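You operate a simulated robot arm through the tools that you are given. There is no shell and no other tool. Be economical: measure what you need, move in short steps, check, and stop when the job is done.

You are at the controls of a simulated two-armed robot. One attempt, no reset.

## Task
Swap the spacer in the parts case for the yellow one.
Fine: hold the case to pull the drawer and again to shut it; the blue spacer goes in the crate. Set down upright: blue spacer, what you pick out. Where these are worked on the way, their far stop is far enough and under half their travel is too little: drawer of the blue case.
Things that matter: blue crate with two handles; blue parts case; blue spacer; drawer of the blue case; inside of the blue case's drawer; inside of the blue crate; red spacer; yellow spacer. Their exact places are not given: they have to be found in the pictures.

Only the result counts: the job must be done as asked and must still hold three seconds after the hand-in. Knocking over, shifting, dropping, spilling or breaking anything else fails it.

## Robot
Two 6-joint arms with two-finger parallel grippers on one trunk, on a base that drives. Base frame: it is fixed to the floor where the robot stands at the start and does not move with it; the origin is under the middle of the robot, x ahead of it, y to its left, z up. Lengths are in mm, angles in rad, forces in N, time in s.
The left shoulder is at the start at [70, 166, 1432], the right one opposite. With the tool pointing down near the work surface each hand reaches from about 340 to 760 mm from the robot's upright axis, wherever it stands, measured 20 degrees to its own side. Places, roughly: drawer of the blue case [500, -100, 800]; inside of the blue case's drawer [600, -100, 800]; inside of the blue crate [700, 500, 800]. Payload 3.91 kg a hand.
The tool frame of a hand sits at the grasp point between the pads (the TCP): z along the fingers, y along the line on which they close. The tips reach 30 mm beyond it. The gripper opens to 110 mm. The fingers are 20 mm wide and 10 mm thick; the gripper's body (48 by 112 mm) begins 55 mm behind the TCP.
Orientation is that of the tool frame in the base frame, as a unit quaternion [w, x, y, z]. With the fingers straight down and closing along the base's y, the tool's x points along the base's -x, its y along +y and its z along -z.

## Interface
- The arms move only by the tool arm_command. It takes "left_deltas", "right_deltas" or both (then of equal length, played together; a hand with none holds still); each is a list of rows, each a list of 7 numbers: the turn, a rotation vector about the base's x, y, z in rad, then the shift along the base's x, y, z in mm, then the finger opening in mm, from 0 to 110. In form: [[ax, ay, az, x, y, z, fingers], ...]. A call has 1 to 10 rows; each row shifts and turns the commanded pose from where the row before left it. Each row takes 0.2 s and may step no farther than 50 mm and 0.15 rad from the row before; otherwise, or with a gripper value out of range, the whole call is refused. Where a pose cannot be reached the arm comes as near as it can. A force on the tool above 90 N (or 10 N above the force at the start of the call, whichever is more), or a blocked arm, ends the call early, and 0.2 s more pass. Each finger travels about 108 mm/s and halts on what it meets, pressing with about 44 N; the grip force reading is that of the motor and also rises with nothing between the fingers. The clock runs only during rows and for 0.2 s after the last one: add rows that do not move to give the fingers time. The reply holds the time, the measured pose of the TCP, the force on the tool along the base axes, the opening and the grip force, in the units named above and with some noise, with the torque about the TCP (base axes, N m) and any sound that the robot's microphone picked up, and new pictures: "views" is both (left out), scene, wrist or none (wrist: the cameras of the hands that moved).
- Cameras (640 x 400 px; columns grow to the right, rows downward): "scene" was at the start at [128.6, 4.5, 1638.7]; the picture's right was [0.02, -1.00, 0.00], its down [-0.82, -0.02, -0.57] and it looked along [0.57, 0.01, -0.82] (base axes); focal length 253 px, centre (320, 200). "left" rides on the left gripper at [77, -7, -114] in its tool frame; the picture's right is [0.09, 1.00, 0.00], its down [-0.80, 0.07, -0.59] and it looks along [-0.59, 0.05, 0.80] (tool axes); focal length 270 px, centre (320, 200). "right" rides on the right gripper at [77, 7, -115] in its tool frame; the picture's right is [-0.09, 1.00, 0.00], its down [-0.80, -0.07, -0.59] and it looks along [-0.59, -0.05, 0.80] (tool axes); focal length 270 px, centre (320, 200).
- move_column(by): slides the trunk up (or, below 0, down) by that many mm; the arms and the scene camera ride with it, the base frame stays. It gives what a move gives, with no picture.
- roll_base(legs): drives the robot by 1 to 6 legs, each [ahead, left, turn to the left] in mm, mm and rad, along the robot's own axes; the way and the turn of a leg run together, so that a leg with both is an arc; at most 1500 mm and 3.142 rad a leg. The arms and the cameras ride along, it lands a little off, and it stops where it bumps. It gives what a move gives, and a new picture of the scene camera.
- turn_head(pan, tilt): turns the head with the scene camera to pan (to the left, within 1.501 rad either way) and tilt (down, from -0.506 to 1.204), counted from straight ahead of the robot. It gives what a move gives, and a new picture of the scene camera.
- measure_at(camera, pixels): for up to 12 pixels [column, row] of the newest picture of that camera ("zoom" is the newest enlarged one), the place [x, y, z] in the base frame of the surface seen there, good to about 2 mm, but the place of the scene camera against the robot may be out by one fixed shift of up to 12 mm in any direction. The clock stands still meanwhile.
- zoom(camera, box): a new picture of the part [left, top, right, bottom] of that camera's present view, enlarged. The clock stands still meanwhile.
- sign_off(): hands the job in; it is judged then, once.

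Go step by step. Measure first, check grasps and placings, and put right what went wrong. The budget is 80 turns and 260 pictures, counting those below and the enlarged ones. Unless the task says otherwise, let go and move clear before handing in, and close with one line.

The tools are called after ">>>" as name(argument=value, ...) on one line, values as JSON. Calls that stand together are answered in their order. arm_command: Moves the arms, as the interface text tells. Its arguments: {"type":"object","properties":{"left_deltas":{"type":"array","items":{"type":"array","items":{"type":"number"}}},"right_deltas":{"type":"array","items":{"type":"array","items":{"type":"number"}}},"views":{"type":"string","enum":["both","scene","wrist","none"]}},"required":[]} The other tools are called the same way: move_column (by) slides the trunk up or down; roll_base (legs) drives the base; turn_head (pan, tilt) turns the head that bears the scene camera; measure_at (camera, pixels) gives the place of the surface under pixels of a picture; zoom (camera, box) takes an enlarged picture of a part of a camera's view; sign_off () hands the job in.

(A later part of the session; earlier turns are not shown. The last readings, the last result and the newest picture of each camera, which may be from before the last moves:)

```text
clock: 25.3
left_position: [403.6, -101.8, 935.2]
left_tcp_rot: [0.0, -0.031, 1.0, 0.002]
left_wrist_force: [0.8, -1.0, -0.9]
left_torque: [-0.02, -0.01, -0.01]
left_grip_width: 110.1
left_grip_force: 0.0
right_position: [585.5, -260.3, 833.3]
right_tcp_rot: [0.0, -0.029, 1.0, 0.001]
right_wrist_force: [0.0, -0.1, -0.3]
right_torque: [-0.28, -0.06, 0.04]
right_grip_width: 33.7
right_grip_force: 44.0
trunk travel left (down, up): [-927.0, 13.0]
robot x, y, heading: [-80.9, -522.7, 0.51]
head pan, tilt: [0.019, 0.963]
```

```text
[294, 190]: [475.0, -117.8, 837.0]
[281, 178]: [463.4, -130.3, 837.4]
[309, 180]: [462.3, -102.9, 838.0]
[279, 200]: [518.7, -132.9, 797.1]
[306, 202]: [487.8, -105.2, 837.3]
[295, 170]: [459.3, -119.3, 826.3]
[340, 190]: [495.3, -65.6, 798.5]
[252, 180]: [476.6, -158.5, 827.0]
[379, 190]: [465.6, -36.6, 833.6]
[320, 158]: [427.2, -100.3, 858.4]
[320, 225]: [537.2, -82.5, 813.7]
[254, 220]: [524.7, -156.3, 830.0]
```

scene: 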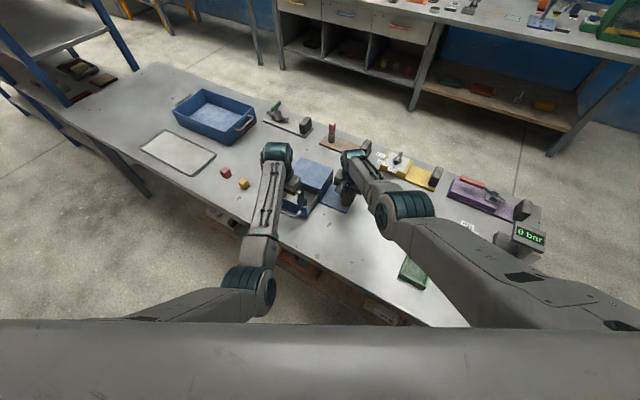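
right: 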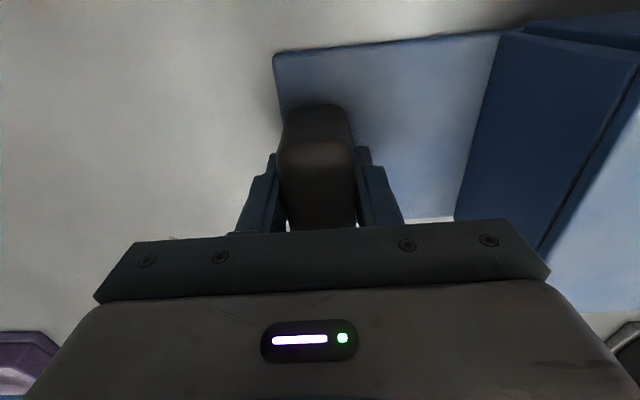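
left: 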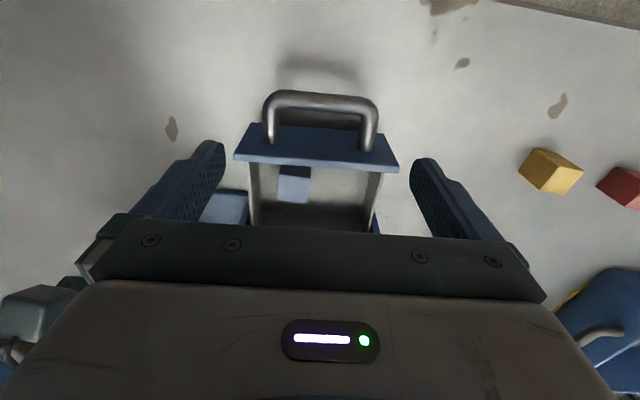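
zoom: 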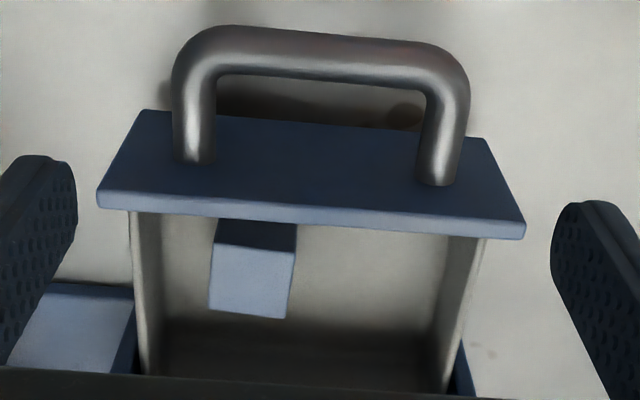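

The blue spacer is centred at about (475.5,-116.5) with its top at z=837, the drawer floor is about z=798 and the left wall is near y=-155. I'll go in with a 44 mm opening and tips at about 803.

>>> arm_command(left_deltas=[[0, 0, 0, 24, -5, 0, 80], [0, 0, 0, 24, -5, 0, 60], [0, 0, 0, 24, -4.7, 0, 44], [0, 0, 0, 0, 0, -20, 44], [0, 0, 0, 0, 0, -20, 44], [0, 0, 0, 0, 0, -12, 44], [0, 0, 0, 0, 0, 0, 44]], views="wrist")

```text
clock: 26.9
left_position: [475.6, -117.5, 882.7]
left_tcp_rot: [0.001, -0.032, 0.999, 0.001]
left_wrist_force: [0.5, 0.0, 0.1]
left_torque: [0.02, 0.02, 0.02]
left_grip_width: 43.9
left_grip_force: 0.0
right_position: [586.5, -259.4, 833.1]
right_tcp_rot: [0.0, -0.028, 1.0, 0.0]
right_wrist_force: [-0.4, -0.2, 0.4]
right_torque: [-0.42, -0.09, -0.02]
right_grip_width: 33.7
right_grip_force: 44.1
trunk travel left (down, up): [-927.0, 13.0]
robot x, y, heading: [-78.9, -522.1, 0.511]
head pan, tilt: [0.019, 0.963]
```

left: 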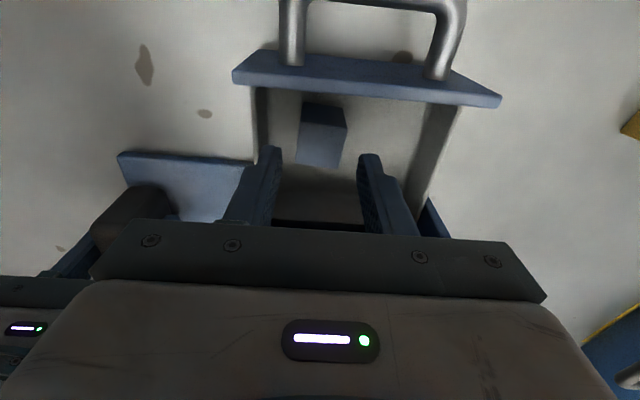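

>>> measure_at(camera="left", pixels=[[300, 128], [345, 130], [297, 160], [338, 165], [320, 145], [258, 130], [440, 120], [230, 215]])

>>> zoom(camera="left", box=[220, 60, 460, 240])

```text
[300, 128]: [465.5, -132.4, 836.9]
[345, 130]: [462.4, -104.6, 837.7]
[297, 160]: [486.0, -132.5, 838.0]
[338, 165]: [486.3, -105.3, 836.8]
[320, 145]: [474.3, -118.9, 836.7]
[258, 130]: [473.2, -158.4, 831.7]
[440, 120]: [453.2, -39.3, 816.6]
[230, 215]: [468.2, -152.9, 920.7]
```

```text
2.22 times, centred on (340, 150) of left
```

zoom: 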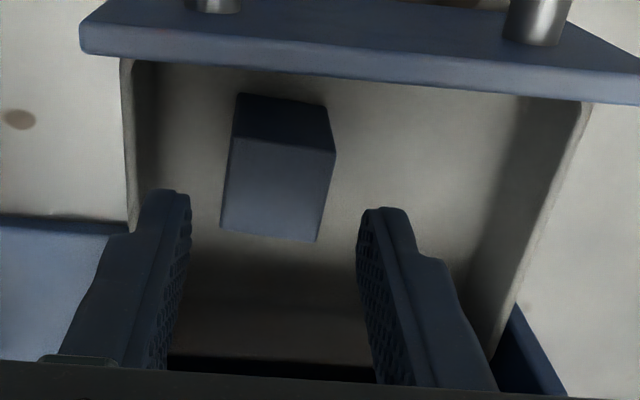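

The centre is refined to (475,-118.7). Descending and gripping.

>>> arm_command(left_deltas=[[0, 0, 0, 0, -1.2, -20, 44], [0, 0, 0, 0, 0, -20, 44], [0, 0, 0, 0, 0, -9, 44], [0, 0, 0, 0, 0, 0, 34], [0, 0, 0, 0, 0, 0, 24], [0, 0, 0, 0, 0, 0, 18], [0, 0, 0, 0, 0, 0, 18]], views="wrist")

```text
clock: 28.5
left_position: [476.6, -117.5, 832.8]
left_tcp_rot: [0.001, -0.032, 0.999, 0.001]
left_wrist_force: [-0.2, 0.2, 0.4]
left_torque: [0.0, 0.01, 0.05]
left_grip_width: 29.2
left_grip_force: 43.9
right_position: [586.0, -259.1, 833.6]
right_tcp_rot: [0.0, -0.028, 1.0, 0.001]
right_wrist_force: [0.0, -0.4, 0.4]
right_torque: [-0.39, -0.01, 0.04]
right_grip_width: 33.7
right_grip_force: 44.1
trunk travel left (down, up): [-927.0, 13.0]
robot x, y, heading: [-79.5, -520.8, 0.512]
head pan, tilt: [0.019, 0.963]
```

left: 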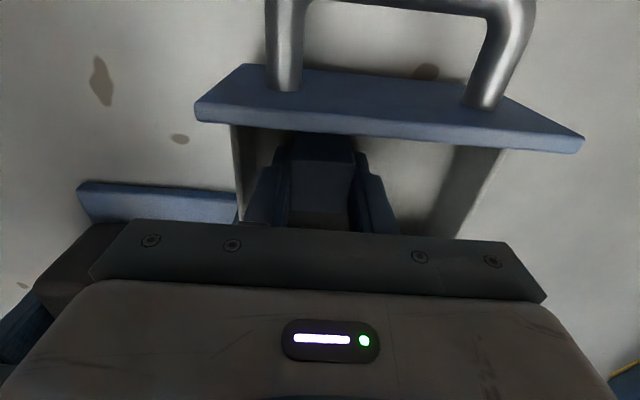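

The blue spacer is gripped (29.2 mm, 44 N). I'll lift it clear, then release the post and raise the right hand too.

>>> arm_command(left_deltas=[[0, 0, 0, 0, 0, 20, 18], [0, 0, 0, 0, 0, 25, 18], [0, 0, 0, 0, 0, 25, 18], [0, 0, 0, 0, 0, 25, 18], [0, 0, 0, 0, 0, 25, 18], [0, 0, 0, 0, 0, 10, 18], [0, 0, 0, 0, 0, 0, 18], [0, 0, 0, 0, 0, 0, 18]], right_deltas=[[0, 0, 0, 0, 0, 0, 50], [0, 0, 0, 0, 0, 0, 70], [0, 0, 0, 0, 0, 20, 70], [0, 0, 0, 0, 0, 25, 70], [0, 0, 0, 0, 0, 25, 70], [0, 0, 0, 0, 0, 25, 70], [0, 0, 0, 0, 0, 25, 70], [0, 0, 0, 0, 0, 0, 70]])

```text
clock: 30.3
left_position: [473.2, -115.5, 963.4]
left_tcp_rot: [0.0, -0.033, 0.999, 0.002]
left_wrist_force: [0.0, -0.2, -0.1]
left_torque: [0.01, -0.01, 0.03]
left_grip_width: 28.9
left_grip_force: 44.0
right_position: [584.7, -260.4, 953.0]
right_tcp_rot: [0.0, -0.028, 1.0, 0.0]
right_wrist_force: [-0.1, 0.7, 0.3]
right_torque: [0.0, -0.02, 0.02]
right_grip_width: 70.1
right_grip_force: 0.0
trunk travel left (down, up): [-927.0, 13.0]
robot x, y, heading: [-79.8, -519.3, 0.516]
head pan, tilt: [0.019, 0.963]
```

scene: 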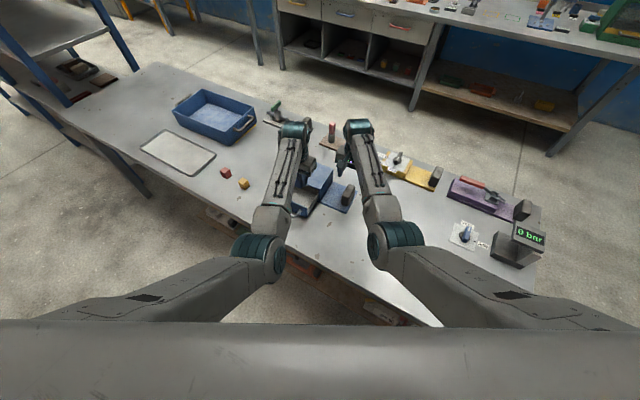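
right: 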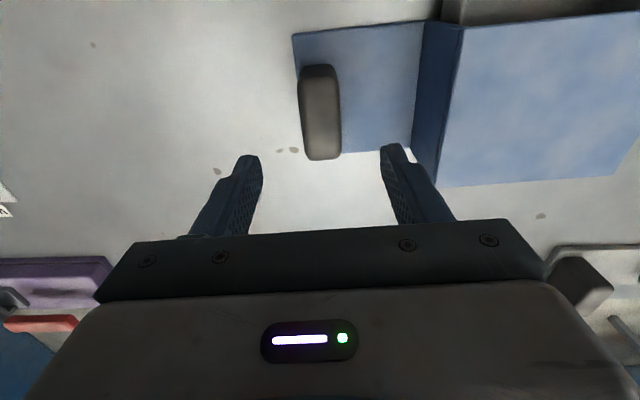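
left: 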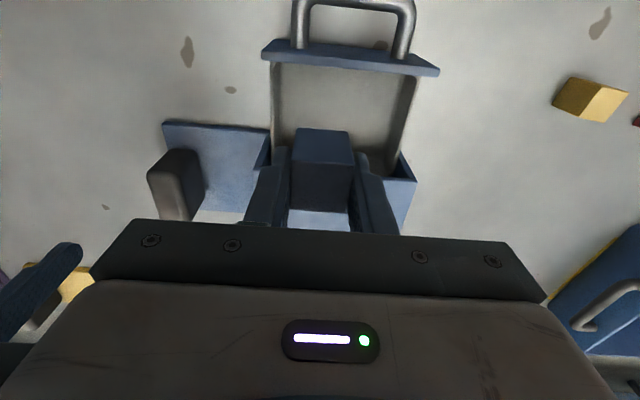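

The blue spacer is in hand and the right hand is clear. I'll measure the crate and spacers from the scene before driving.

>>> measure_at(camera="scene", pixels=[[213, 112], [200, 91], [256, 106], [174, 108], [222, 140], [200, 120], [225, 120], [242, 126], [244, 182], [226, 172], [276, 116], [333, 130]])

>>> zoom(camera="scene", box=[130, 70, 330, 195])

```text
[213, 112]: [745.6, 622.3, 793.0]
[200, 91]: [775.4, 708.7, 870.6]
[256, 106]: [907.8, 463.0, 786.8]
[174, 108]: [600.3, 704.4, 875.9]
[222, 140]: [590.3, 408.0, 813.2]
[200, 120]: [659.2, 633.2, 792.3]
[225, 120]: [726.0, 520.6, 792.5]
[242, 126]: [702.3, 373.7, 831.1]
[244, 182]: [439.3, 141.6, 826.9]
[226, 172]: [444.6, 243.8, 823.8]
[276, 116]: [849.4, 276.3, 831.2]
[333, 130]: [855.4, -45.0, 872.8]
```

```text
3.20 times, centred on (230, 132) of scene
```

zoom: 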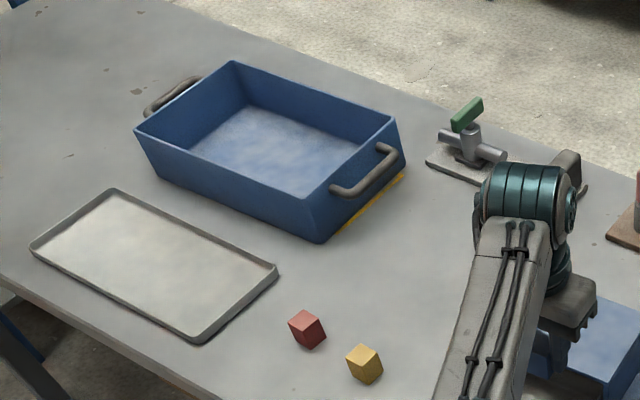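

The crate's floor is at z≈792 and its rim at ≈872, spanning x 600–780 and y 410–705. I'll drive there in legs: half the way, turn square, then the rest.

>>> roll_base(legs=[[242, 346, 0], [0, 0, -0.516], [40, 430, 0]])

```text
clock: 36.6
left_position: [689.6, 405.7, 961.9]
left_tcp_rot: [0.001, 0.225, 0.974, 0.001]
left_wrist_force: [0.1, -0.4, -0.4]
left_torque: [0.0, 0.0, -0.02]
left_grip_width: 28.9
left_grip_force: 44.1
right_position: [714.7, 226.0, 953.2]
right_tcp_rot: [0.001, 0.228, 0.974, 0.0]
right_wrist_force: [0.9, -0.1, -0.3]
right_torque: [0.02, 0.0, -0.01]
right_grip_width: 70.0
right_grip_force: 0.0
trunk travel left (down, up): [-927.0, 13.0]
robot x, y, heading: [7.5, 326.9, -0.002]
head pan, tilt: [0.019, 0.963]
```

scene: 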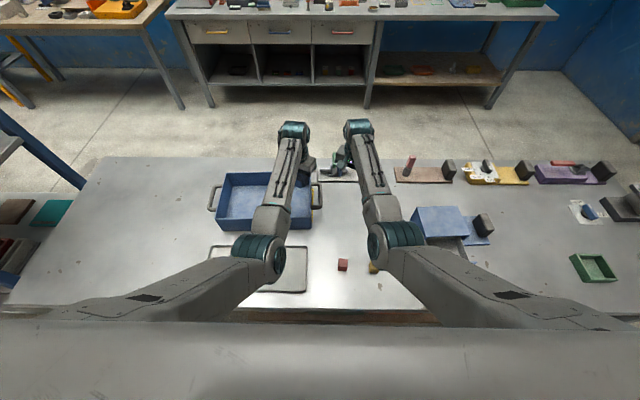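

Standing in front of the crate. I'll move the left hand over the crate interior and look.

>>> arm_command(left_deltas=[[0, 0, 0.1, -2, 35, 0, 18], [0, 0, 0.12, -2, 35, 0, 18], [0, 0, 0.12, -2, 35, 0, 18], [0, 0, 0.11, -2, 35, 0, 18], [0, 0, 0, -2, 10, 0, 18], [0, 0, 0, 0, 0, 0, 18]])

```text
clock: 38.0
left_position: [680.4, 554.6, 963.1]
left_tcp_rot: [0.002, 0.001, 1.0, 0.001]
left_wrist_force: [0.5, 0.2, 0.4]
left_torque: [0.03, -0.03, -0.03]
left_grip_width: 28.8
left_grip_force: 44.0
right_position: [713.9, 226.5, 953.8]
right_tcp_rot: [0.001, 0.229, 0.973, 0.001]
right_wrist_force: [0.7, -0.2, 0.7]
right_torque: [-0.01, -0.03, 0.0]
right_grip_width: 70.0
right_grip_force: 0.0
trunk travel left (down, up): [-927.0, 13.0]
robot x, y, heading: [6.8, 331.9, -0.002]
head pan, tilt: [0.019, 0.963]
```

scene: 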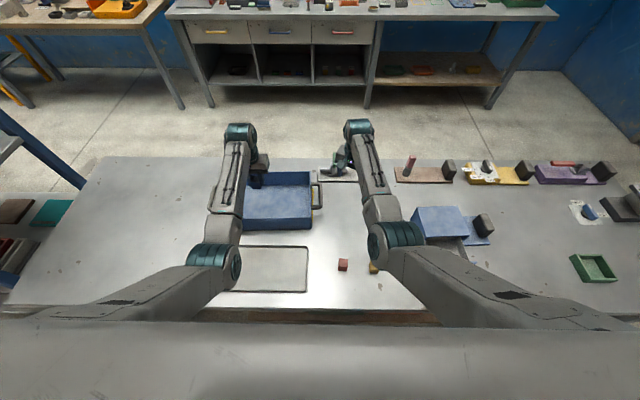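
left: 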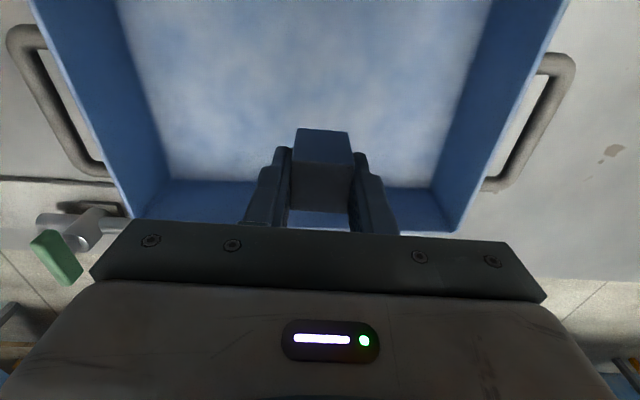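

The spacer hangs over the crate floor. I'll measure the floor and walls to check the drop point.

>>> measure_at(camera="left", pixels=[[220, 120], [410, 120], [250, 175], [400, 180], [320, 60], [160, 150], [450, 150], [130, 215], [455, 228], [320, 140], [440, 20], [130, 30]])

```text
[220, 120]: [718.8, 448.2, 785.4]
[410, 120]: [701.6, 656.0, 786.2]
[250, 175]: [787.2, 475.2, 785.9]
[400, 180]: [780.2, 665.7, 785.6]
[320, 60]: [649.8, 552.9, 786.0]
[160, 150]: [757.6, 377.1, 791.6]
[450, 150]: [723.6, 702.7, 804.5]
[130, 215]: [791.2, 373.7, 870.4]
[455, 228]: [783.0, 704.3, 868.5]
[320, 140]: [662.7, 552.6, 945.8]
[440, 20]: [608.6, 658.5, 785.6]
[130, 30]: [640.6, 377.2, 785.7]
```

The floor is at z=786 and the drop point (680,555) is well clear of the walls. Lowering to just above contact.

>>> arm_command(left_deltas=[[0, 0, 0, 0, 0, -25, 18], [0, 0, 0, 0, 0, -25, 18], [0, 0, 0, 0, 0, -25, 18], [0, 0, 0, 0, 0, -25, 18], [0, 0, 0, 0, 0, -25, 18], [0, 0, 0, 0, 0, -10, 18], [0, 0, 0, 0, 0, -4, 18], [0, 0, 0, 0, 0, 0, 18]], views="wrist")

```text
clock: 39.8
left_position: [679.1, 555.6, 824.9]
left_tcp_rot: [0.001, 0.001, 1.0, 0.002]
left_wrist_force: [-0.7, -0.1, -0.2]
left_torque: [0.04, -0.01, 0.03]
left_grip_width: 29.1
left_grip_force: 43.7
right_position: [715.8, 227.7, 953.0]
right_tcp_rot: [0.0, 0.228, 0.974, 0.001]
right_wrist_force: [-0.1, 0.5, 0.5]
right_torque: [0.02, -0.03, -0.01]
right_grip_width: 69.6
right_grip_force: 0.1
trunk travel left (down, up): [-927.0, 13.0]
robot x, y, heading: [8.0, 330.1, -0.007]
head pan, tilt: [0.019, 0.963]
```

left: 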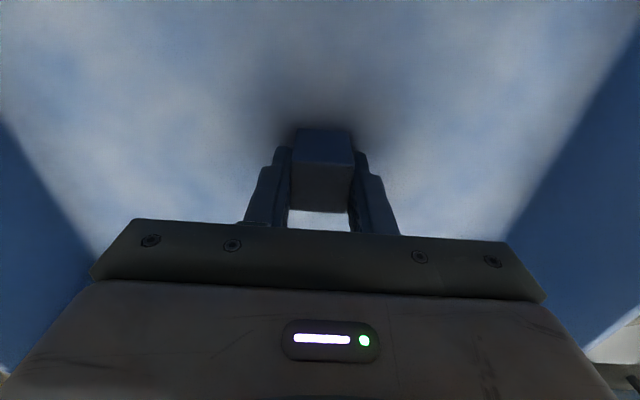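

No contact yet, so I'll keep going down in 1 mm steps.

>>> arm_command(left_deltas=[[0, 0, 0, 0, 0, -1, 18], [0, 0, 0, 0, 0, -1, 18], [0, 0, 0, 0, 0, -1, 18], [0, 0, 0, 0, 0, 0, 18]], views="none")

```text
clock: 40.8
left_position: [679.8, 556.5, 820.5]
left_tcp_rot: [0.001, 0.003, 1.0, 0.002]
left_wrist_force: [-0.2, -0.6, -0.5]
left_torque: [-0.01, 0.01, 0.01]
left_grip_width: 29.2
left_grip_force: 44.0
right_position: [713.8, 227.5, 952.2]
right_tcp_rot: [0.0, 0.228, 0.974, 0.001]
right_wrist_force: [-0.3, -0.2, -0.6]
right_torque: [0.01, 0.01, 0.03]
right_grip_width: 69.8
right_grip_force: 0.0
trunk travel left (down, up): [-927.0, 13.0]
robot x, y, heading: [9.0, 327.9, -0.009]
head pan, tilt: [0.019, 0.963]
```

>>> arm_command(left_deltas=[[0, 0, 0, 0, 0, -1, 18], [0, 0, 0, 0, 0, -1, 18], [0, 0, 0, 0, 0, -1, 18], [0, 0, 0, 0, 0, 0, 18]], views="wrist")

```text
clock: 41.8
left_position: [679.6, 555.6, 819.8]
left_tcp_rot: [0.003, 0.003, 1.0, 0.002]
left_wrist_force: [1.9, -1.9, 11.3]
left_torque: [-0.09, 0.13, 0.02]
left_grip_width: 29.0
left_grip_force: 44.4
right_position: [713.1, 225.8, 954.1]
right_tcp_rot: [0.0, 0.228, 0.974, 0.0]
right_wrist_force: [-0.4, 0.2, 0.6]
right_torque: [-0.02, 0.0, -0.02]
right_grip_width: 70.0
right_grip_force: 0.0
trunk travel left (down, up): [-927.0, 13.0]
robot x, y, heading: [13.6, 325.7, -0.003]
head pan, tilt: [0.019, 0.963]
```

left: 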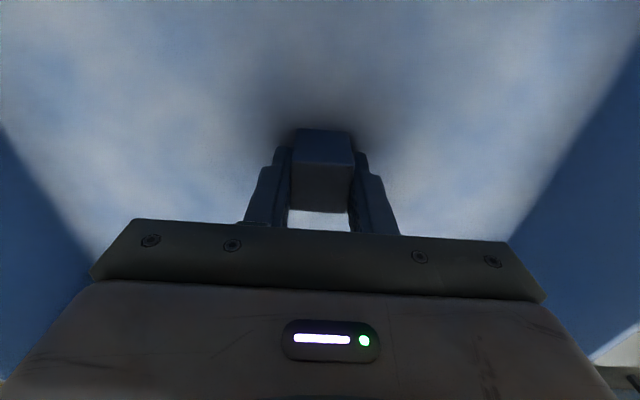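

Contact at 11 N with TCP z≈819.5, so the spacer's bottom is about 34 mm below the TCP. Releasing and lifting.

>>> arm_command(left_deltas=[[0, 0, 0, 0, 0, 0.5, 35], [0, 0, 0, 0, 0, 0, 50], [0, 0, 0, 0, 0, 0, 60], [0, 0, 0, 0, 0, 25, 60], [0, 0, 0, 0, 0, 35, 60], [0, 0, 0, 0, 0, 40, 60], [0, 0, 0, 0, 0, 40, 60], [0, 0, 0, 0, 0, 0, 60]], views="wrist")

```text
clock: 43.6
left_position: [679.6, 555.2, 960.3]
left_tcp_rot: [0.001, 0.003, 1.0, 0.002]
left_wrist_force: [-1.1, -0.4, -0.7]
left_torque: [0.02, -0.01, 0.02]
left_grip_width: 59.8
left_grip_force: 0.1
right_position: [714.1, 227.4, 953.4]
right_tcp_rot: [0.0, 0.228, 0.974, 0.001]
right_wrist_force: [-0.5, -0.2, -0.1]
right_torque: [-0.01, 0.04, 0.02]
right_grip_width: 69.7
right_grip_force: 0.1
trunk travel left (down, up): [-927.0, 13.0]
robot x, y, heading: [9.1, 327.8, -0.003]
head pan, tilt: [0.019, 0.963]
```

left: 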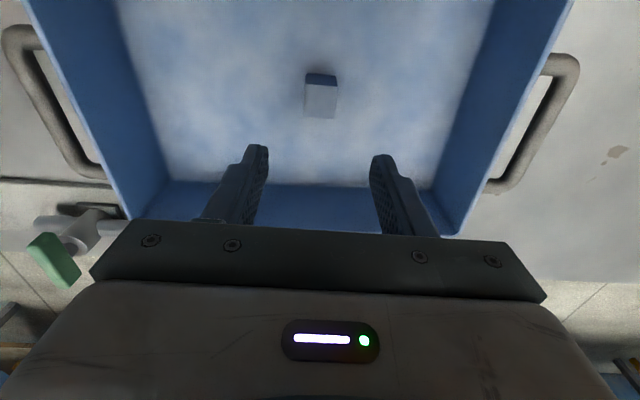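

The blue spacer stands upright in the crate at (320,97). Next I'll drive back and right so the left hand is over the yellow spacer.

>>> roll_base(legs=[[-189, -408, 0]])

>>> arm_command(left_deltas=[[0, 0, 0, -15, 0, 0, 60], [0, 0, 0, -15, 0, 0, 60], [0, 0, 0, -15, 0, 0, 60], [0, 0, 0, -12, 0, 0, 60], [0, 0, 0, 0, 0, 0, 60]], views="both")

```text
clock: 46.3
left_position: [487.4, 147.8, 958.5]
left_tcp_rot: [0.0, 0.002, 1.0, 0.001]
left_wrist_force: [0.2, -0.2, -0.6]
left_torque: [-0.04, -0.01, 0.01]
left_grip_width: 59.8
left_grip_force: 0.1
right_position: [521.2, -180.7, 952.7]
right_tcp_rot: [-0.001, 0.227, 0.974, 0.0]
right_wrist_force: [0.2, 0.4, 0.2]
right_torque: [0.01, 0.03, 0.0]
right_grip_width: 70.1
right_grip_force: 0.1
trunk travel left (down, up): [-927.0, 13.0]
robot x, y, heading: [-187.1, -77.7, -0.005]
head pan, tilt: [0.019, 0.963]
```

scene: 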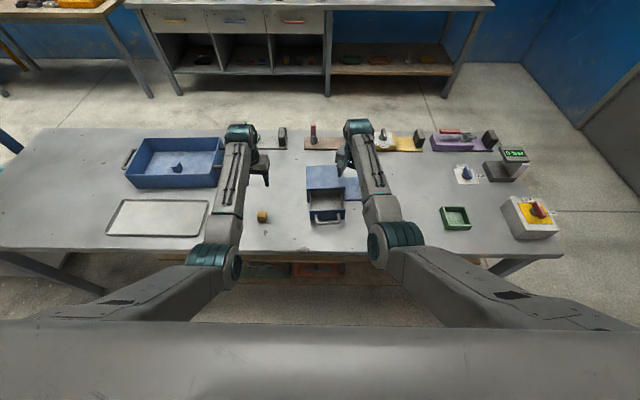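

```text
clock: 47.5
left_position: [427.2, 146.8, 959.2]
left_tcp_rot: [0.001, 0.002, 1.0, 0.002]
left_wrist_force: [0.4, -0.5, 0.0]
left_torque: [0.01, 0.01, 0.01]
left_grip_width: 60.0
left_grip_force: 0.0
right_position: [521.4, -179.9, 952.8]
right_tcp_rot: [0.0, 0.227, 0.974, 0.001]
right_wrist_force: [-0.3, 0.0, 0.0]
right_torque: [0.02, 0.02, 0.03]
right_grip_width: 70.0
right_grip_force: 0.0
trunk travel left (down, up): [-927.0, 13.0]
robot x, y, heading: [-181.2, -81.3, -0.005]
head pan, tilt: [0.019, 0.963]
```

scene: 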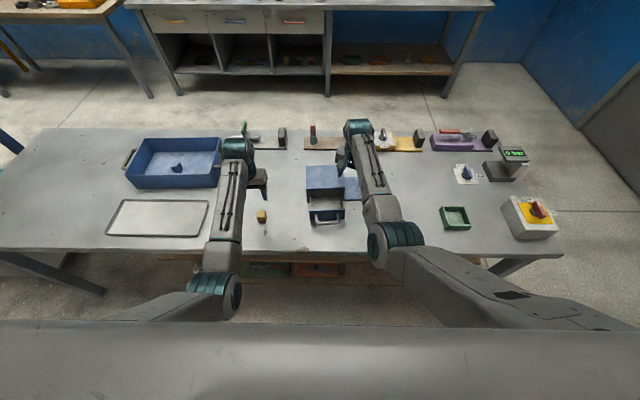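
left: 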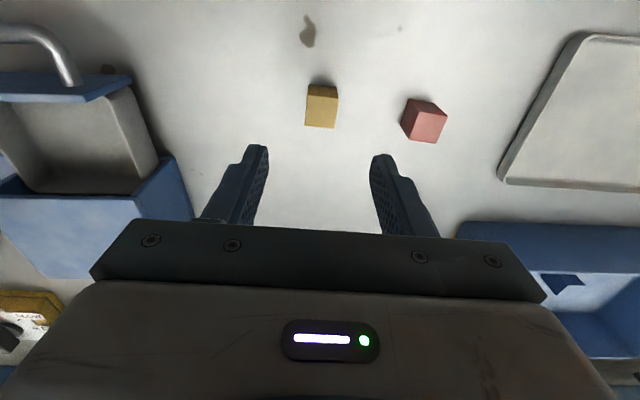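

The yellow spacer is at (321,106) in the left picture. I'll measure its edges for centre and yaw.

>>> zoom(camera="left", box=[280, 70, 376, 145])

>>> measure_at(camera="left", pixels=[[309, 96], [336, 97], [307, 123], [333, 126], [321, 110], [321, 97], [321, 126], [308, 110], [334, 110]])

```text
5.33 times, centred on (328, 108) of left
```

zoom: 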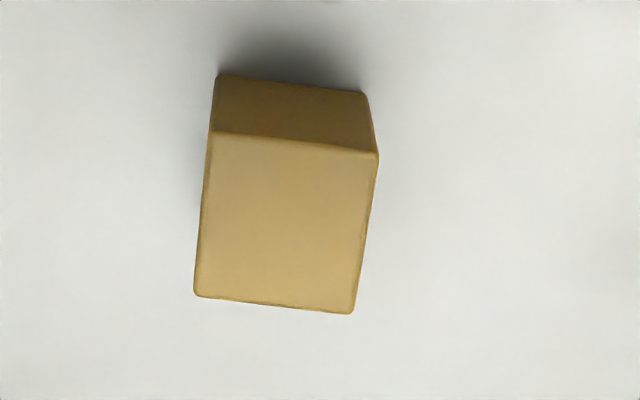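

```text
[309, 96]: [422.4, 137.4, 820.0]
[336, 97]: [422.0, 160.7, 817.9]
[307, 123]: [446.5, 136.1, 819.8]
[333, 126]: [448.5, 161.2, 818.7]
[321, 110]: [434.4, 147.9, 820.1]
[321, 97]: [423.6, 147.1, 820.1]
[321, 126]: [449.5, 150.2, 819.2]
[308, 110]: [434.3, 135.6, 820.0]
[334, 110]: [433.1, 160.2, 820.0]
```

The centre is about (434.5,148.5) and the yaw about -0.05, standing z 780–820. Descending to grip it at the same height as the blue one (TCP 815).

>>> arm_command(left_deltas=[[0, 0, -0.05, 7.3, 1.7, -24, 60], [0, 0, 0, 0, 0, -30, 60], [0, 0, 0, 0, 0, -30, 60], [0, 0, 0, 0, 0, -30, 60], [0, 0, 0, 0, 0, -20, 56], [0, 0, 0, 0, 0, -10, 50], [0, 0, 0, 0, 0, 0, 50]], views="wrist")

```text
clock: 49.1
left_position: [436.7, 147.9, 814.9]
left_tcp_rot: [0.001, 0.027, 1.0, 0.001]
left_wrist_force: [0.1, -0.5, 0.0]
left_torque: [0.01, 0.01, -0.01]
left_grip_width: 50.0
left_grip_force: 0.0
right_position: [520.8, -180.2, 953.6]
right_tcp_rot: [0.0, 0.227, 0.974, 0.001]
right_wrist_force: [1.0, -0.5, 0.1]
right_torque: [-0.04, -0.02, 0.0]
right_grip_width: 70.3
right_grip_force: 0.1
trunk travel left (down, up): [-927.0, 13.0]
robot x, y, heading: [-185.9, -78.8, -0.006]
head pan, tilt: [0.019, 0.963]
```

left: 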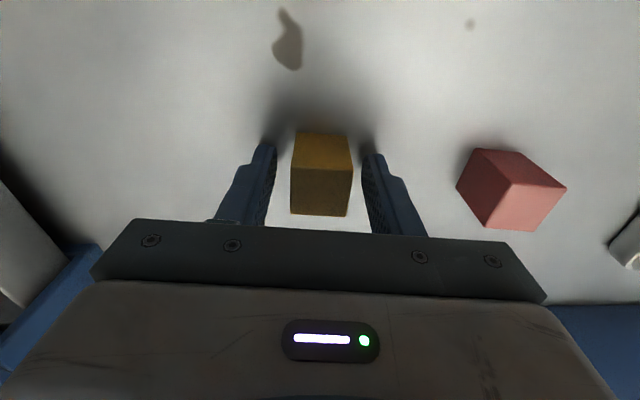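

Well centred between the pads. Close and lift.

>>> arm_command(left_deltas=[[0, 0, 0, 0, 0, 0, 34], [0, 0, 0, 0, 0, 0, 22], [0, 0, 0, 0, 0, 0, 18], [0, 0, 0, 0, 0, 0, 18], [0, 0, 0, 0, 0, 20, 18], [0, 0, 0, 0, 0, 40, 18], [0, 0, 0, 0, 0, 40, 18], [0, 0, 0, 0, 0, 40, 18], [0, 0, 0, 0, 0, 0, 18]], views="wrist")

```text
clock: 51.1
left_position: [435.8, 147.9, 954.8]
left_tcp_rot: [0.001, 0.026, 1.0, 0.002]
left_wrist_force: [-0.3, 1.2, -0.5]
left_torque: [0.0, 0.0, 0.0]
left_grip_width: 28.9
left_grip_force: 44.4
right_position: [520.4, -179.9, 952.1]
right_tcp_rot: [0.0, 0.226, 0.974, 0.001]
right_wrist_force: [0.9, -0.1, 0.5]
right_torque: [0.03, 0.0, -0.02]
right_grip_width: 69.9
right_grip_force: 0.1
trunk travel left (down, up): [-927.0, 13.0]
robot x, y, heading: [-184.0, -84.4, -0.004]
head pan, tilt: [0.019, 0.963]
```

left: 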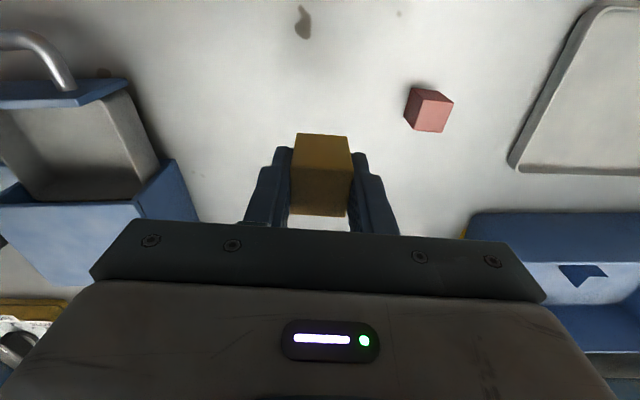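

The yellow spacer is held (28.9 mm). I'll drive back to the two-hand pose by turning first, then translating.

>>> roll_base(legs=[[0, 0, 0.519], [-124, -437, 0]])

```text
clock: 55.3
left_position: [346.8, -16.2, 954.8]
left_tcp_rot: [0.001, -0.234, 0.972, 0.001]
left_wrist_force: [-0.4, -0.2, -0.3]
left_torque: [-0.03, -0.03, 0.04]
left_grip_width: 28.7
left_grip_force: 43.9
right_position: [585.0, -258.0, 953.5]
right_tcp_rot: [0.0, -0.033, 0.999, 0.001]
right_wrist_force: [-0.5, 0.1, 0.9]
right_torque: [-0.04, 0.03, 0.01]
right_grip_width: 70.2
right_grip_force: 0.1
trunk travel left (down, up): [-927.0, 13.0]
robot x, y, heading: [-74.5, -529.5, 0.518]
head pan, tilt: [0.019, 0.963]
```

scene: 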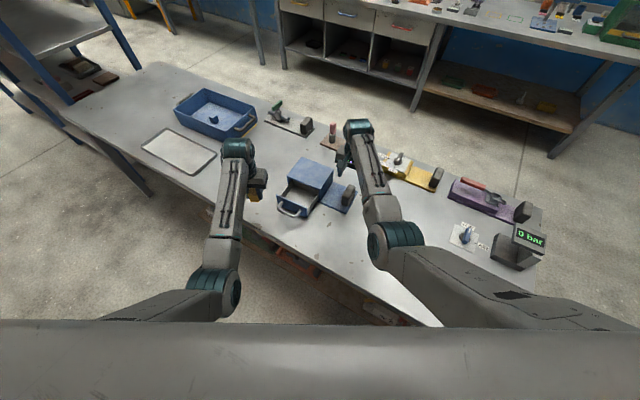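

The right hand is over the post again at (585,-258). I'll move the left hand over the drawer while turning it, lower the right hand and hold the post.

>>> arm_command(left_deltas=[[0, 0, -0.1, 32, -25, 0, 18], [0, 0, -0.1, 32, -25, 0, 18], [0, 0, -0.1, 32, -25, 0, 18], [0, 0, -0.11, 32, -26, 0, 18], [0, 0, 0, 0, 0, 0, 18], [0, 0, 0, 0, 0, 0, 18], [0, 0, 0, 0, 0, 0, 18], [0, 0, 0, 0, 0, 0, 18], [0, 0, 0, 0, 0, 0, 18]], right_deltas=[[0, 0, 0, 1, -0.5, -25, 70], [0, 0, 0, 0, 0, -30, 70], [0, 0, 0, 0, 0, -30, 70], [0, 0, 0, 0, 0, -25, 70], [0, 0, 0, 0, 0, -10, 70], [0, 0, 0, 0, 0, 0, 70], [0, 0, 0, 0, 0, 0, 70], [0, 0, 0, 0, 0, 0, 70], [0, 0, 0, 0, 0, 0, 70]], views="wrist")

```text
clock: 57.3
left_position: [472.8, -116.8, 952.8]
left_tcp_rot: [0.001, -0.032, 1.0, 0.002]
left_wrist_force: [-0.5, 0.1, -0.6]
left_torque: [0.01, 0.05, -0.01]
left_grip_width: 29.2
left_grip_force: 44.0
right_position: [586.2, -258.9, 833.7]
right_tcp_rot: [0.0, -0.034, 0.999, 0.001]
right_wrist_force: [0.5, 0.4, -1.0]
right_torque: [0.0, 0.01, 0.0]
right_grip_width: 70.1
right_grip_force: 0.0
trunk travel left (down, up): [-927.0, 13.0]
robot x, y, heading: [-73.8, -529.3, 0.523]
head pan, tilt: [0.019, 0.963]
```

right: 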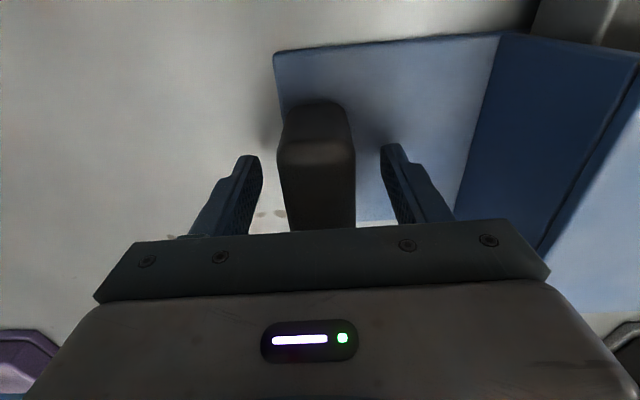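
left: 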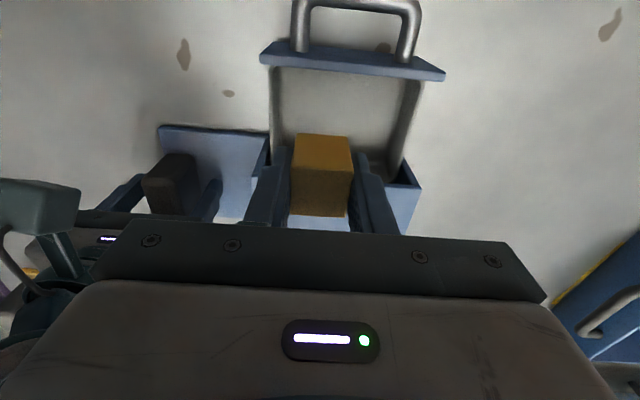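

The post is centred as in the last grip. I'll close the right hand and lower the left toward the drawer floor (contact expected at TCP≈832).

>>> arm_command(right_deltas=[[0, 0, 0, 0, 0, 0, 45], [0, 0, 0, 0, 0, 0, 28], [0, 0, 0, 0, 0, 0, 18], [0, 0, 0, 0, 0, 0, 15], [0, 0, 0, 0, 0, 0, 15], [0, 0, 0, 0, 0, 0, 15], [0, 0, 0, 0, 0, 0, 15], [0, 0, 0, 0, 0, 0, 15]], left_deltas=[[0, 0, 0, 1, 6, 0, 18], [0, 0, 0, 0, 0, 0, 18], [0, 0, 0, 0, 0, 0, 18], [0, 0, 0, 0, 0, -30, 18], [0, 0, 0, 0, 0, -30, 18], [0, 0, 0, 0, 0, -30, 18], [0, 0, 0, 0, 0, -20, 18], [0, 0, 0, 0, 0, 0, 18]], views="wrist")

```text
clock: 59.1
left_position: [477.0, -112.1, 843.1]
left_tcp_rot: [0.001, -0.032, 0.999, 0.001]
left_wrist_force: [0.1, 0.6, -0.3]
left_torque: [-0.02, -0.04, -0.01]
left_grip_width: 28.7
left_grip_force: 43.7
right_position: [586.4, -259.6, 832.8]
right_tcp_rot: [0.0, -0.034, 0.999, 0.001]
right_wrist_force: [1.2, -0.9, 0.0]
right_torque: [-0.55, -0.04, -0.05]
right_grip_width: 33.8
right_grip_force: 44.0
trunk travel left (down, up): [-927.0, 13.0]
robot x, y, heading: [-73.3, -525.3, 0.524]
head pan, tilt: [0.019, 0.963]
```

right: 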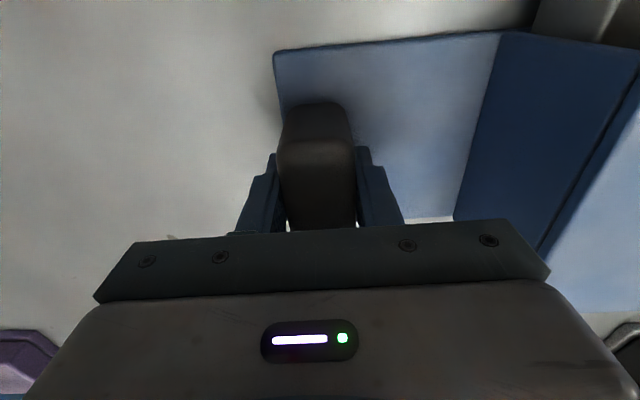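
left: 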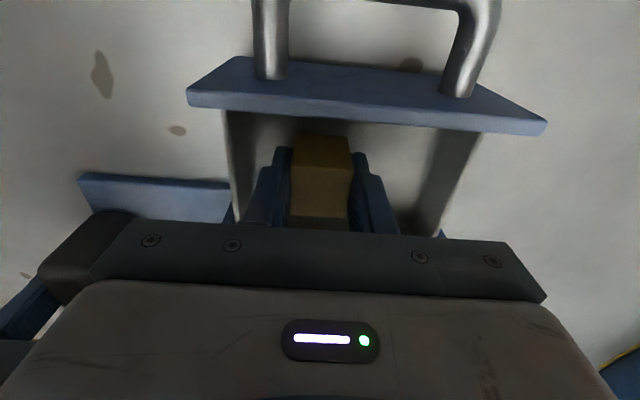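

Post held; the spacer is inside the drawer walls. Lowering finely to contact.

>>> arm_command(left_deltas=[[0, 0, 0, 0, 0, -4, 18], [0, 0, 0, 0, 0, -2, 18], [0, 0, 0, 0, 0, -1.5, 18], [0, 0, 0, 0, 0, -1, 18], [0, 0, 0, 0, 0, -1, 18], [0, 0, 0, 0, 0, -1, 18], [0, 0, 0, 0, 0, 0, 18]], views="none")

```text
clock: 60.7
left_position: [475.6, -111.7, 833.6]
left_tcp_rot: [0.001, -0.032, 0.999, 0.001]
left_wrist_force: [0.6, 0.9, -0.9]
left_torque: [-0.01, 0.02, 0.0]
left_grip_width: 29.1
left_grip_force: 44.0
right_position: [586.0, -259.7, 832.6]
right_tcp_rot: [0.0, -0.034, 0.999, 0.001]
right_wrist_force: [-0.2, -0.7, 0.7]
right_torque: [-0.48, -0.09, -0.1]
right_grip_width: 33.7
right_grip_force: 44.1
trunk travel left (down, up): [-927.0, 13.0]
robot x, y, heading: [-76.1, -525.8, 0.523]
head pan, tilt: [0.019, 0.963]
```

>>> arm_command(left_deltas=[[0, 0, 0, 0, 0, -1, 18], [0, 0, 0, 0, 0, -1, 18], [0, 0, 0, 0, 0, 0, 18]], views="none")

```text
clock: 61.5
left_position: [478.2, -112.7, 832.8]
left_tcp_rot: [0.002, -0.032, 0.999, 0.001]
left_wrist_force: [-0.1, 1.3, 10.0]
left_torque: [-0.1, 0.02, -0.03]
left_grip_width: 29.0
left_grip_force: 43.4
right_position: [586.2, -260.3, 833.3]
right_tcp_rot: [0.0, -0.033, 0.999, 0.001]
right_wrist_force: [1.1, 1.7, -3.4]
right_torque: [-0.61, -0.86, -0.35]
right_grip_width: 33.9
right_grip_force: 44.6
trunk travel left (down, up): [-927.0, 13.0]
robot x, y, heading: [-76.8, -527.0, 0.526]
head pan, tilt: [0.019, 0.963]
```

Contact (10 N). Releasing with a 45 mm opening and lifting straight up.

>>> arm_command(left_deltas=[[0, 0, 0, 0, 0, 0.5, 35], [0, 0, 0, 0, 0, 0, 45], [0, 0, 0, 0, 0, 0, 45], [0, 0, 0, 0, 0, 20, 45], [0, 0, 0, 0, 0, 30, 45], [0, 0, 0, 0, 0, 30, 60], [0, 0, 0, 0, 0, 25, 80], [0, 0, 0, -20, 0, 0, 110], [0, 0, 0, -20, 0, 0, 110], [0, 0, 0, 0, 0, 0, 110]], views="both")

```text
clock: 63.7
left_position: [438.1, -112.1, 936.7]
left_tcp_rot: [0.0, -0.032, 0.999, 0.001]
left_wrist_force: [-0.3, -0.3, -0.5]
left_torque: [0.02, 0.01, 0.05]
left_grip_width: 110.2
left_grip_force: 0.1
right_position: [585.9, -260.0, 834.1]
right_tcp_rot: [0.0, -0.034, 0.999, 0.001]
right_wrist_force: [-0.5, -0.4, -0.9]
right_torque: [-0.35, -0.09, 0.01]
right_grip_width: 33.8
right_grip_force: 43.8
trunk travel left (down, up): [-927.0, 13.0]
robot x, y, heading: [-73.9, -524.6, 0.526]
head pan, tilt: [0.019, 0.963]
```

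scene: 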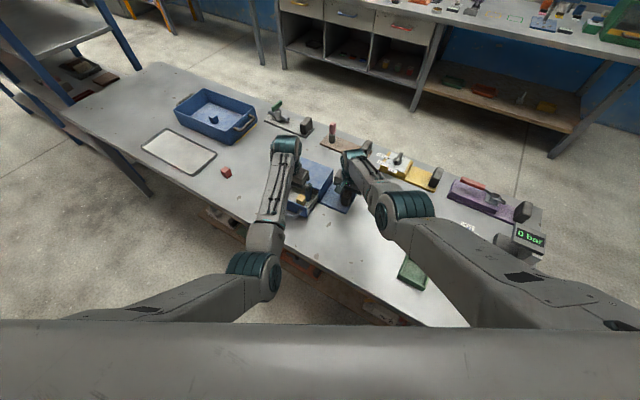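
left: 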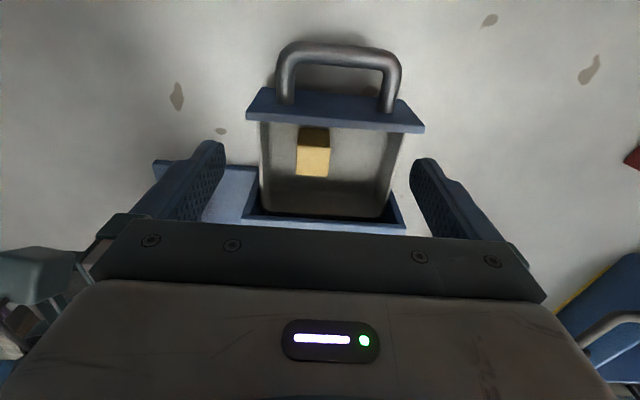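

The yellow spacer stands upright in the drawer at (313,155). I'll measure the handle again before regripping.

>>> measure_at(camera="left", pixels=[[340, 48], [284, 75], [393, 80], [285, 95], [388, 100], [313, 160]])

>>> arm_command(left_deltas=[[0, 0, 0, -17, 4.5, 0, 110], [0, 0, 0, -17, 4.5, 0, 110], [0, 0, 0, 0, 0, -20, 110], [0, 0, 0, 0, 0, -20, 110], [0, 0, 0, 0, 0, 0, 110]], views="wrist")

```text
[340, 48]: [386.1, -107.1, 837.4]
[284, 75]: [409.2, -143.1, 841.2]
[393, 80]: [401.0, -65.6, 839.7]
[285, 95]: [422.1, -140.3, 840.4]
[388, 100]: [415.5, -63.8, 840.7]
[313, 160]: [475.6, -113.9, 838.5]
```

```text
clock: 64.9
left_position: [402.4, -104.0, 897.4]
left_tcp_rot: [0.0, -0.031, 1.0, 0.002]
left_wrist_force: [0.3, 0.0, 0.2]
left_torque: [-0.01, -0.01, -0.03]
left_grip_width: 110.1
left_grip_force: 0.0
right_position: [585.5, -259.3, 833.2]
right_tcp_rot: [0.0, -0.034, 0.999, 0.001]
right_wrist_force: [-0.3, -0.7, 0.0]
right_torque: [-0.57, 0.09, 0.0]
right_grip_width: 33.7
right_grip_force: 43.7
trunk travel left (down, up): [-927.0, 13.0]
robot x, y, heading: [-74.0, -527.6, 0.52]
head pan, tilt: [0.019, 0.963]
```

left: 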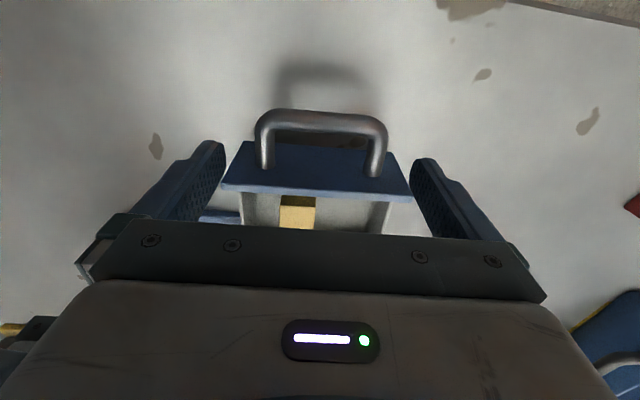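

The handle's centre is y≈-104.3, which matches. Descend and close on the legs.

>>> arm_command(left_deltas=[[0, 0, 0, 1, -0.3, -20, 110], [0, 0, 0, 0, 0, -22, 110], [0, 0, 0, 0, 0, -21, 110], [0, 0, 0, 0, 0, 0, 110], [0, 0, 0, 0, 0, 0, 98], [0, 0, 0, 0, 0, 0, 90], [0, 0, 0, 0, 0, 0, 80], [0, 0, 0, 0, 0, 0, 80]], views="wrist")

```text
clock: 66.7
left_position: [402.0, -103.8, 832.6]
left_tcp_rot: [0.001, -0.032, 0.999, 0.003]
left_wrist_force: [-0.3, 9.4, 0.3]
left_torque: [0.45, 0.1, 0.63]
left_grip_width: 91.5
left_grip_force: 43.8
right_position: [587.5, -260.1, 833.3]
right_tcp_rot: [0.0, -0.034, 0.999, -0.001]
right_wrist_force: [0.6, -8.7, 4.4]
right_torque: [-0.07, 0.44, 0.99]
right_grip_width: 33.8
right_grip_force: 43.3
trunk travel left (down, up): [-927.0, 13.0]
robot x, y, heading: [-79.0, -528.7, 0.519]
head pan, tilt: [0.019, 0.963]
```

left: 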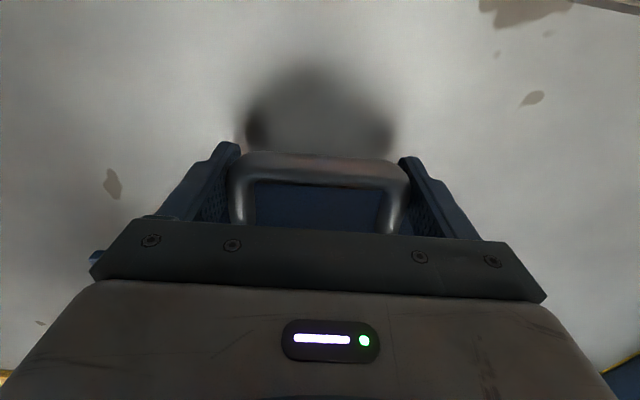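

Gripped. I'll push the drawer in smoothly along (+1,+0.06), easing y by 1 mm.

>>> arm_command(left_deltas=[[0, 0, 0, 4, 1, 0, 80], [0, 0, 0, 6, 0.36, 0, 80], [0, 0, 0, 7, 0.42, 0, 80], [0, 0, 0, 7, 0.42, 0, 80], [0, 0, 0, 7, 0.42, 0, 80], [0, 0, 0, 7, 0.42, 0, 80], [0, 0, 0, 6, 0.36, 0, 80], [0, 0, 0, 4, 0.3, 0, 80]], views="none")

```text
clock: 68.5
left_position: [450.9, -100.4, 833.6]
left_tcp_rot: [0.001, -0.034, 0.999, 0.002]
left_wrist_force: [-3.3, 17.3, -0.2]
left_torque: [-0.26, 0.74, 0.9]
left_grip_width: 91.9
left_grip_force: 44.2
right_position: [587.5, -260.3, 833.8]
right_tcp_rot: [0.001, -0.034, 0.999, 0.0]
right_wrist_force: [4.8, -17.1, 4.0]
right_torque: [0.18, -0.66, 1.1]
right_grip_width: 33.8
right_grip_force: 44.0
trunk travel left (down, up): [-927.0, 13.0]
robot x, y, heading: [-77.6, -529.1, 0.519]
head pan, tilt: [0.019, 0.963]
```

It slides, but the side force has reached 17 N. I'll ease y by about 1.5 mm more and continue.

>>> arm_command(left_deltas=[[0, 0, 0, 3, 1.2, 0, 80], [0, 0, 0, 5, 0.7, 0, 80], [0, 0, 0, 6, 0.45, 0, 80], [0, 0, 0, 6, 0.45, 0, 80], [0, 0, 0, 5, 0.4, 0, 80], [0, 0, 0, 4, 0.3, 0, 80]], views="none")

```text
clock: 69.9
left_position: [479.9, -97.2, 833.2]
left_tcp_rot: [0.001, -0.032, 0.999, 0.003]
left_wrist_force: [-1.4, 8.4, 2.0]
left_torque: [-0.27, 0.77, -0.09]
left_grip_width: 91.6
left_grip_force: 44.0
right_position: [586.1, -259.3, 833.1]
right_tcp_rot: [0.0, -0.034, 0.999, 0.001]
right_wrist_force: [3.5, -8.0, -0.3]
right_torque: [-0.22, -0.88, 0.56]
right_grip_width: 33.8
right_grip_force: 44.0
trunk travel left (down, up): [-927.0, 13.0]
robot x, y, heading: [-75.0, -529.0, 0.519]
head pan, tilt: [0.019, 0.963]
```

About 11 mm remain. I'll go in small steps until the stop is felt.

>>> arm_command(left_deltas=[[0, 0, 0, 4, 0.4, 0, 80], [0, 0, 0, 3, 0.3, 0, 80], [0, 0, 0, 2, 0.2, 0, 80], [0, 0, 0, 2, 0.1, 0, 80], [0, 0, 0, 1, 0, 0, 80]], views="wrist")

```text
clock: 71.1
left_position: [491.0, -95.0, 833.9]
left_tcp_rot: [-0.001, -0.031, 1.0, 0.0]
left_wrist_force: [-14.0, -0.3, 7.5]
left_torque: [-0.35, -0.17, -1.51]
left_grip_width: 91.5
left_grip_force: 44.2
right_position: [588.1, -259.9, 832.7]
right_tcp_rot: [0.0, -0.032, 0.999, 0.001]
right_wrist_force: [12.9, 0.0, -4.9]
right_torque: [-0.81, -0.37, -0.55]
right_grip_width: 33.8
right_grip_force: 43.3
trunk travel left (down, up): [-927.0, 13.0]
robot x, y, heading: [-78.3, -526.6, 0.523]
head pan, tilt: [0.019, 0.963]
```

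left: 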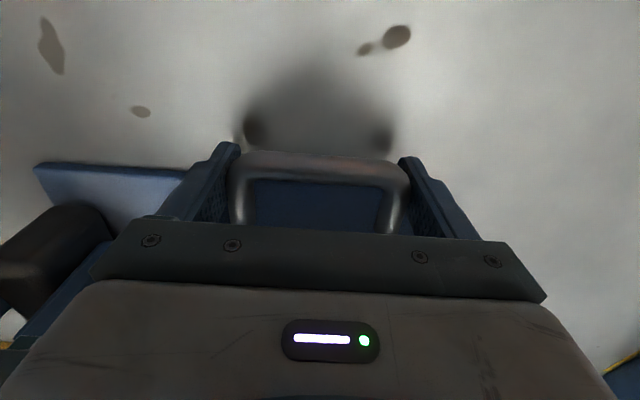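

14 N of resistance at x=491 means it's at the closed stop. A 0.7 mm nudge, then release the left hand, lift and check.

>>> arm_command(left_deltas=[[0, 0, 0, 0.7, 0, 0, 80], [0, 0, 0, 0, 0, 0, 80], [0, 0, 0, -0.8, 0, 0, 95], [0, 0, 0, 0, 0, 0, 110], [0, 0, 0, 0, 0, 0, 110], [0, 0, 0, 0, 0, 25, 110], [0, 0, 0, 0, 0, 30, 110], [0, 0, 0, 0, 0, 30, 110], [0, 0, 0, 0, 0, 20, 110], [0, 0, 0, 0, 0, 0, 110]], views="wrist")

```text
clock: 73.3
left_position: [494.0, -95.6, 939.6]
left_tcp_rot: [0.001, -0.031, 1.0, 0.003]
left_wrist_force: [-0.8, -0.6, 0.9]
left_torque: [-0.01, -0.05, 0.02]
left_grip_width: 110.0
left_grip_force: 0.2
right_position: [586.7, -259.2, 832.3]
right_tcp_rot: [0.001, -0.034, 0.999, 0.001]
right_wrist_force: [-0.5, 0.5, -0.9]
right_torque: [-0.35, 0.25, -0.03]
right_grip_width: 33.5
right_grip_force: 44.3
trunk travel left (down, up): [-927.0, 13.0]
robot x, y, heading: [-72.3, -528.2, 0.52]
head pan, tilt: [0.019, 0.963]
```

left: 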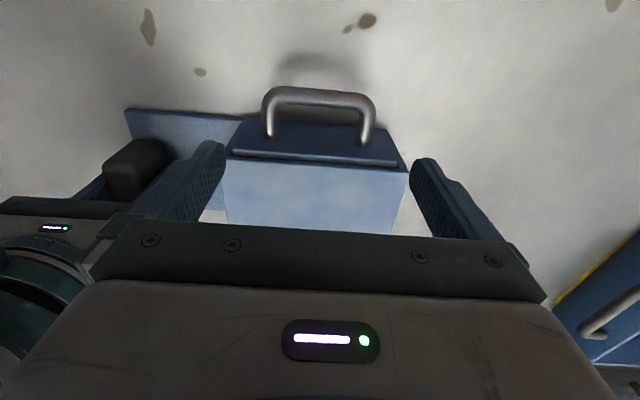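

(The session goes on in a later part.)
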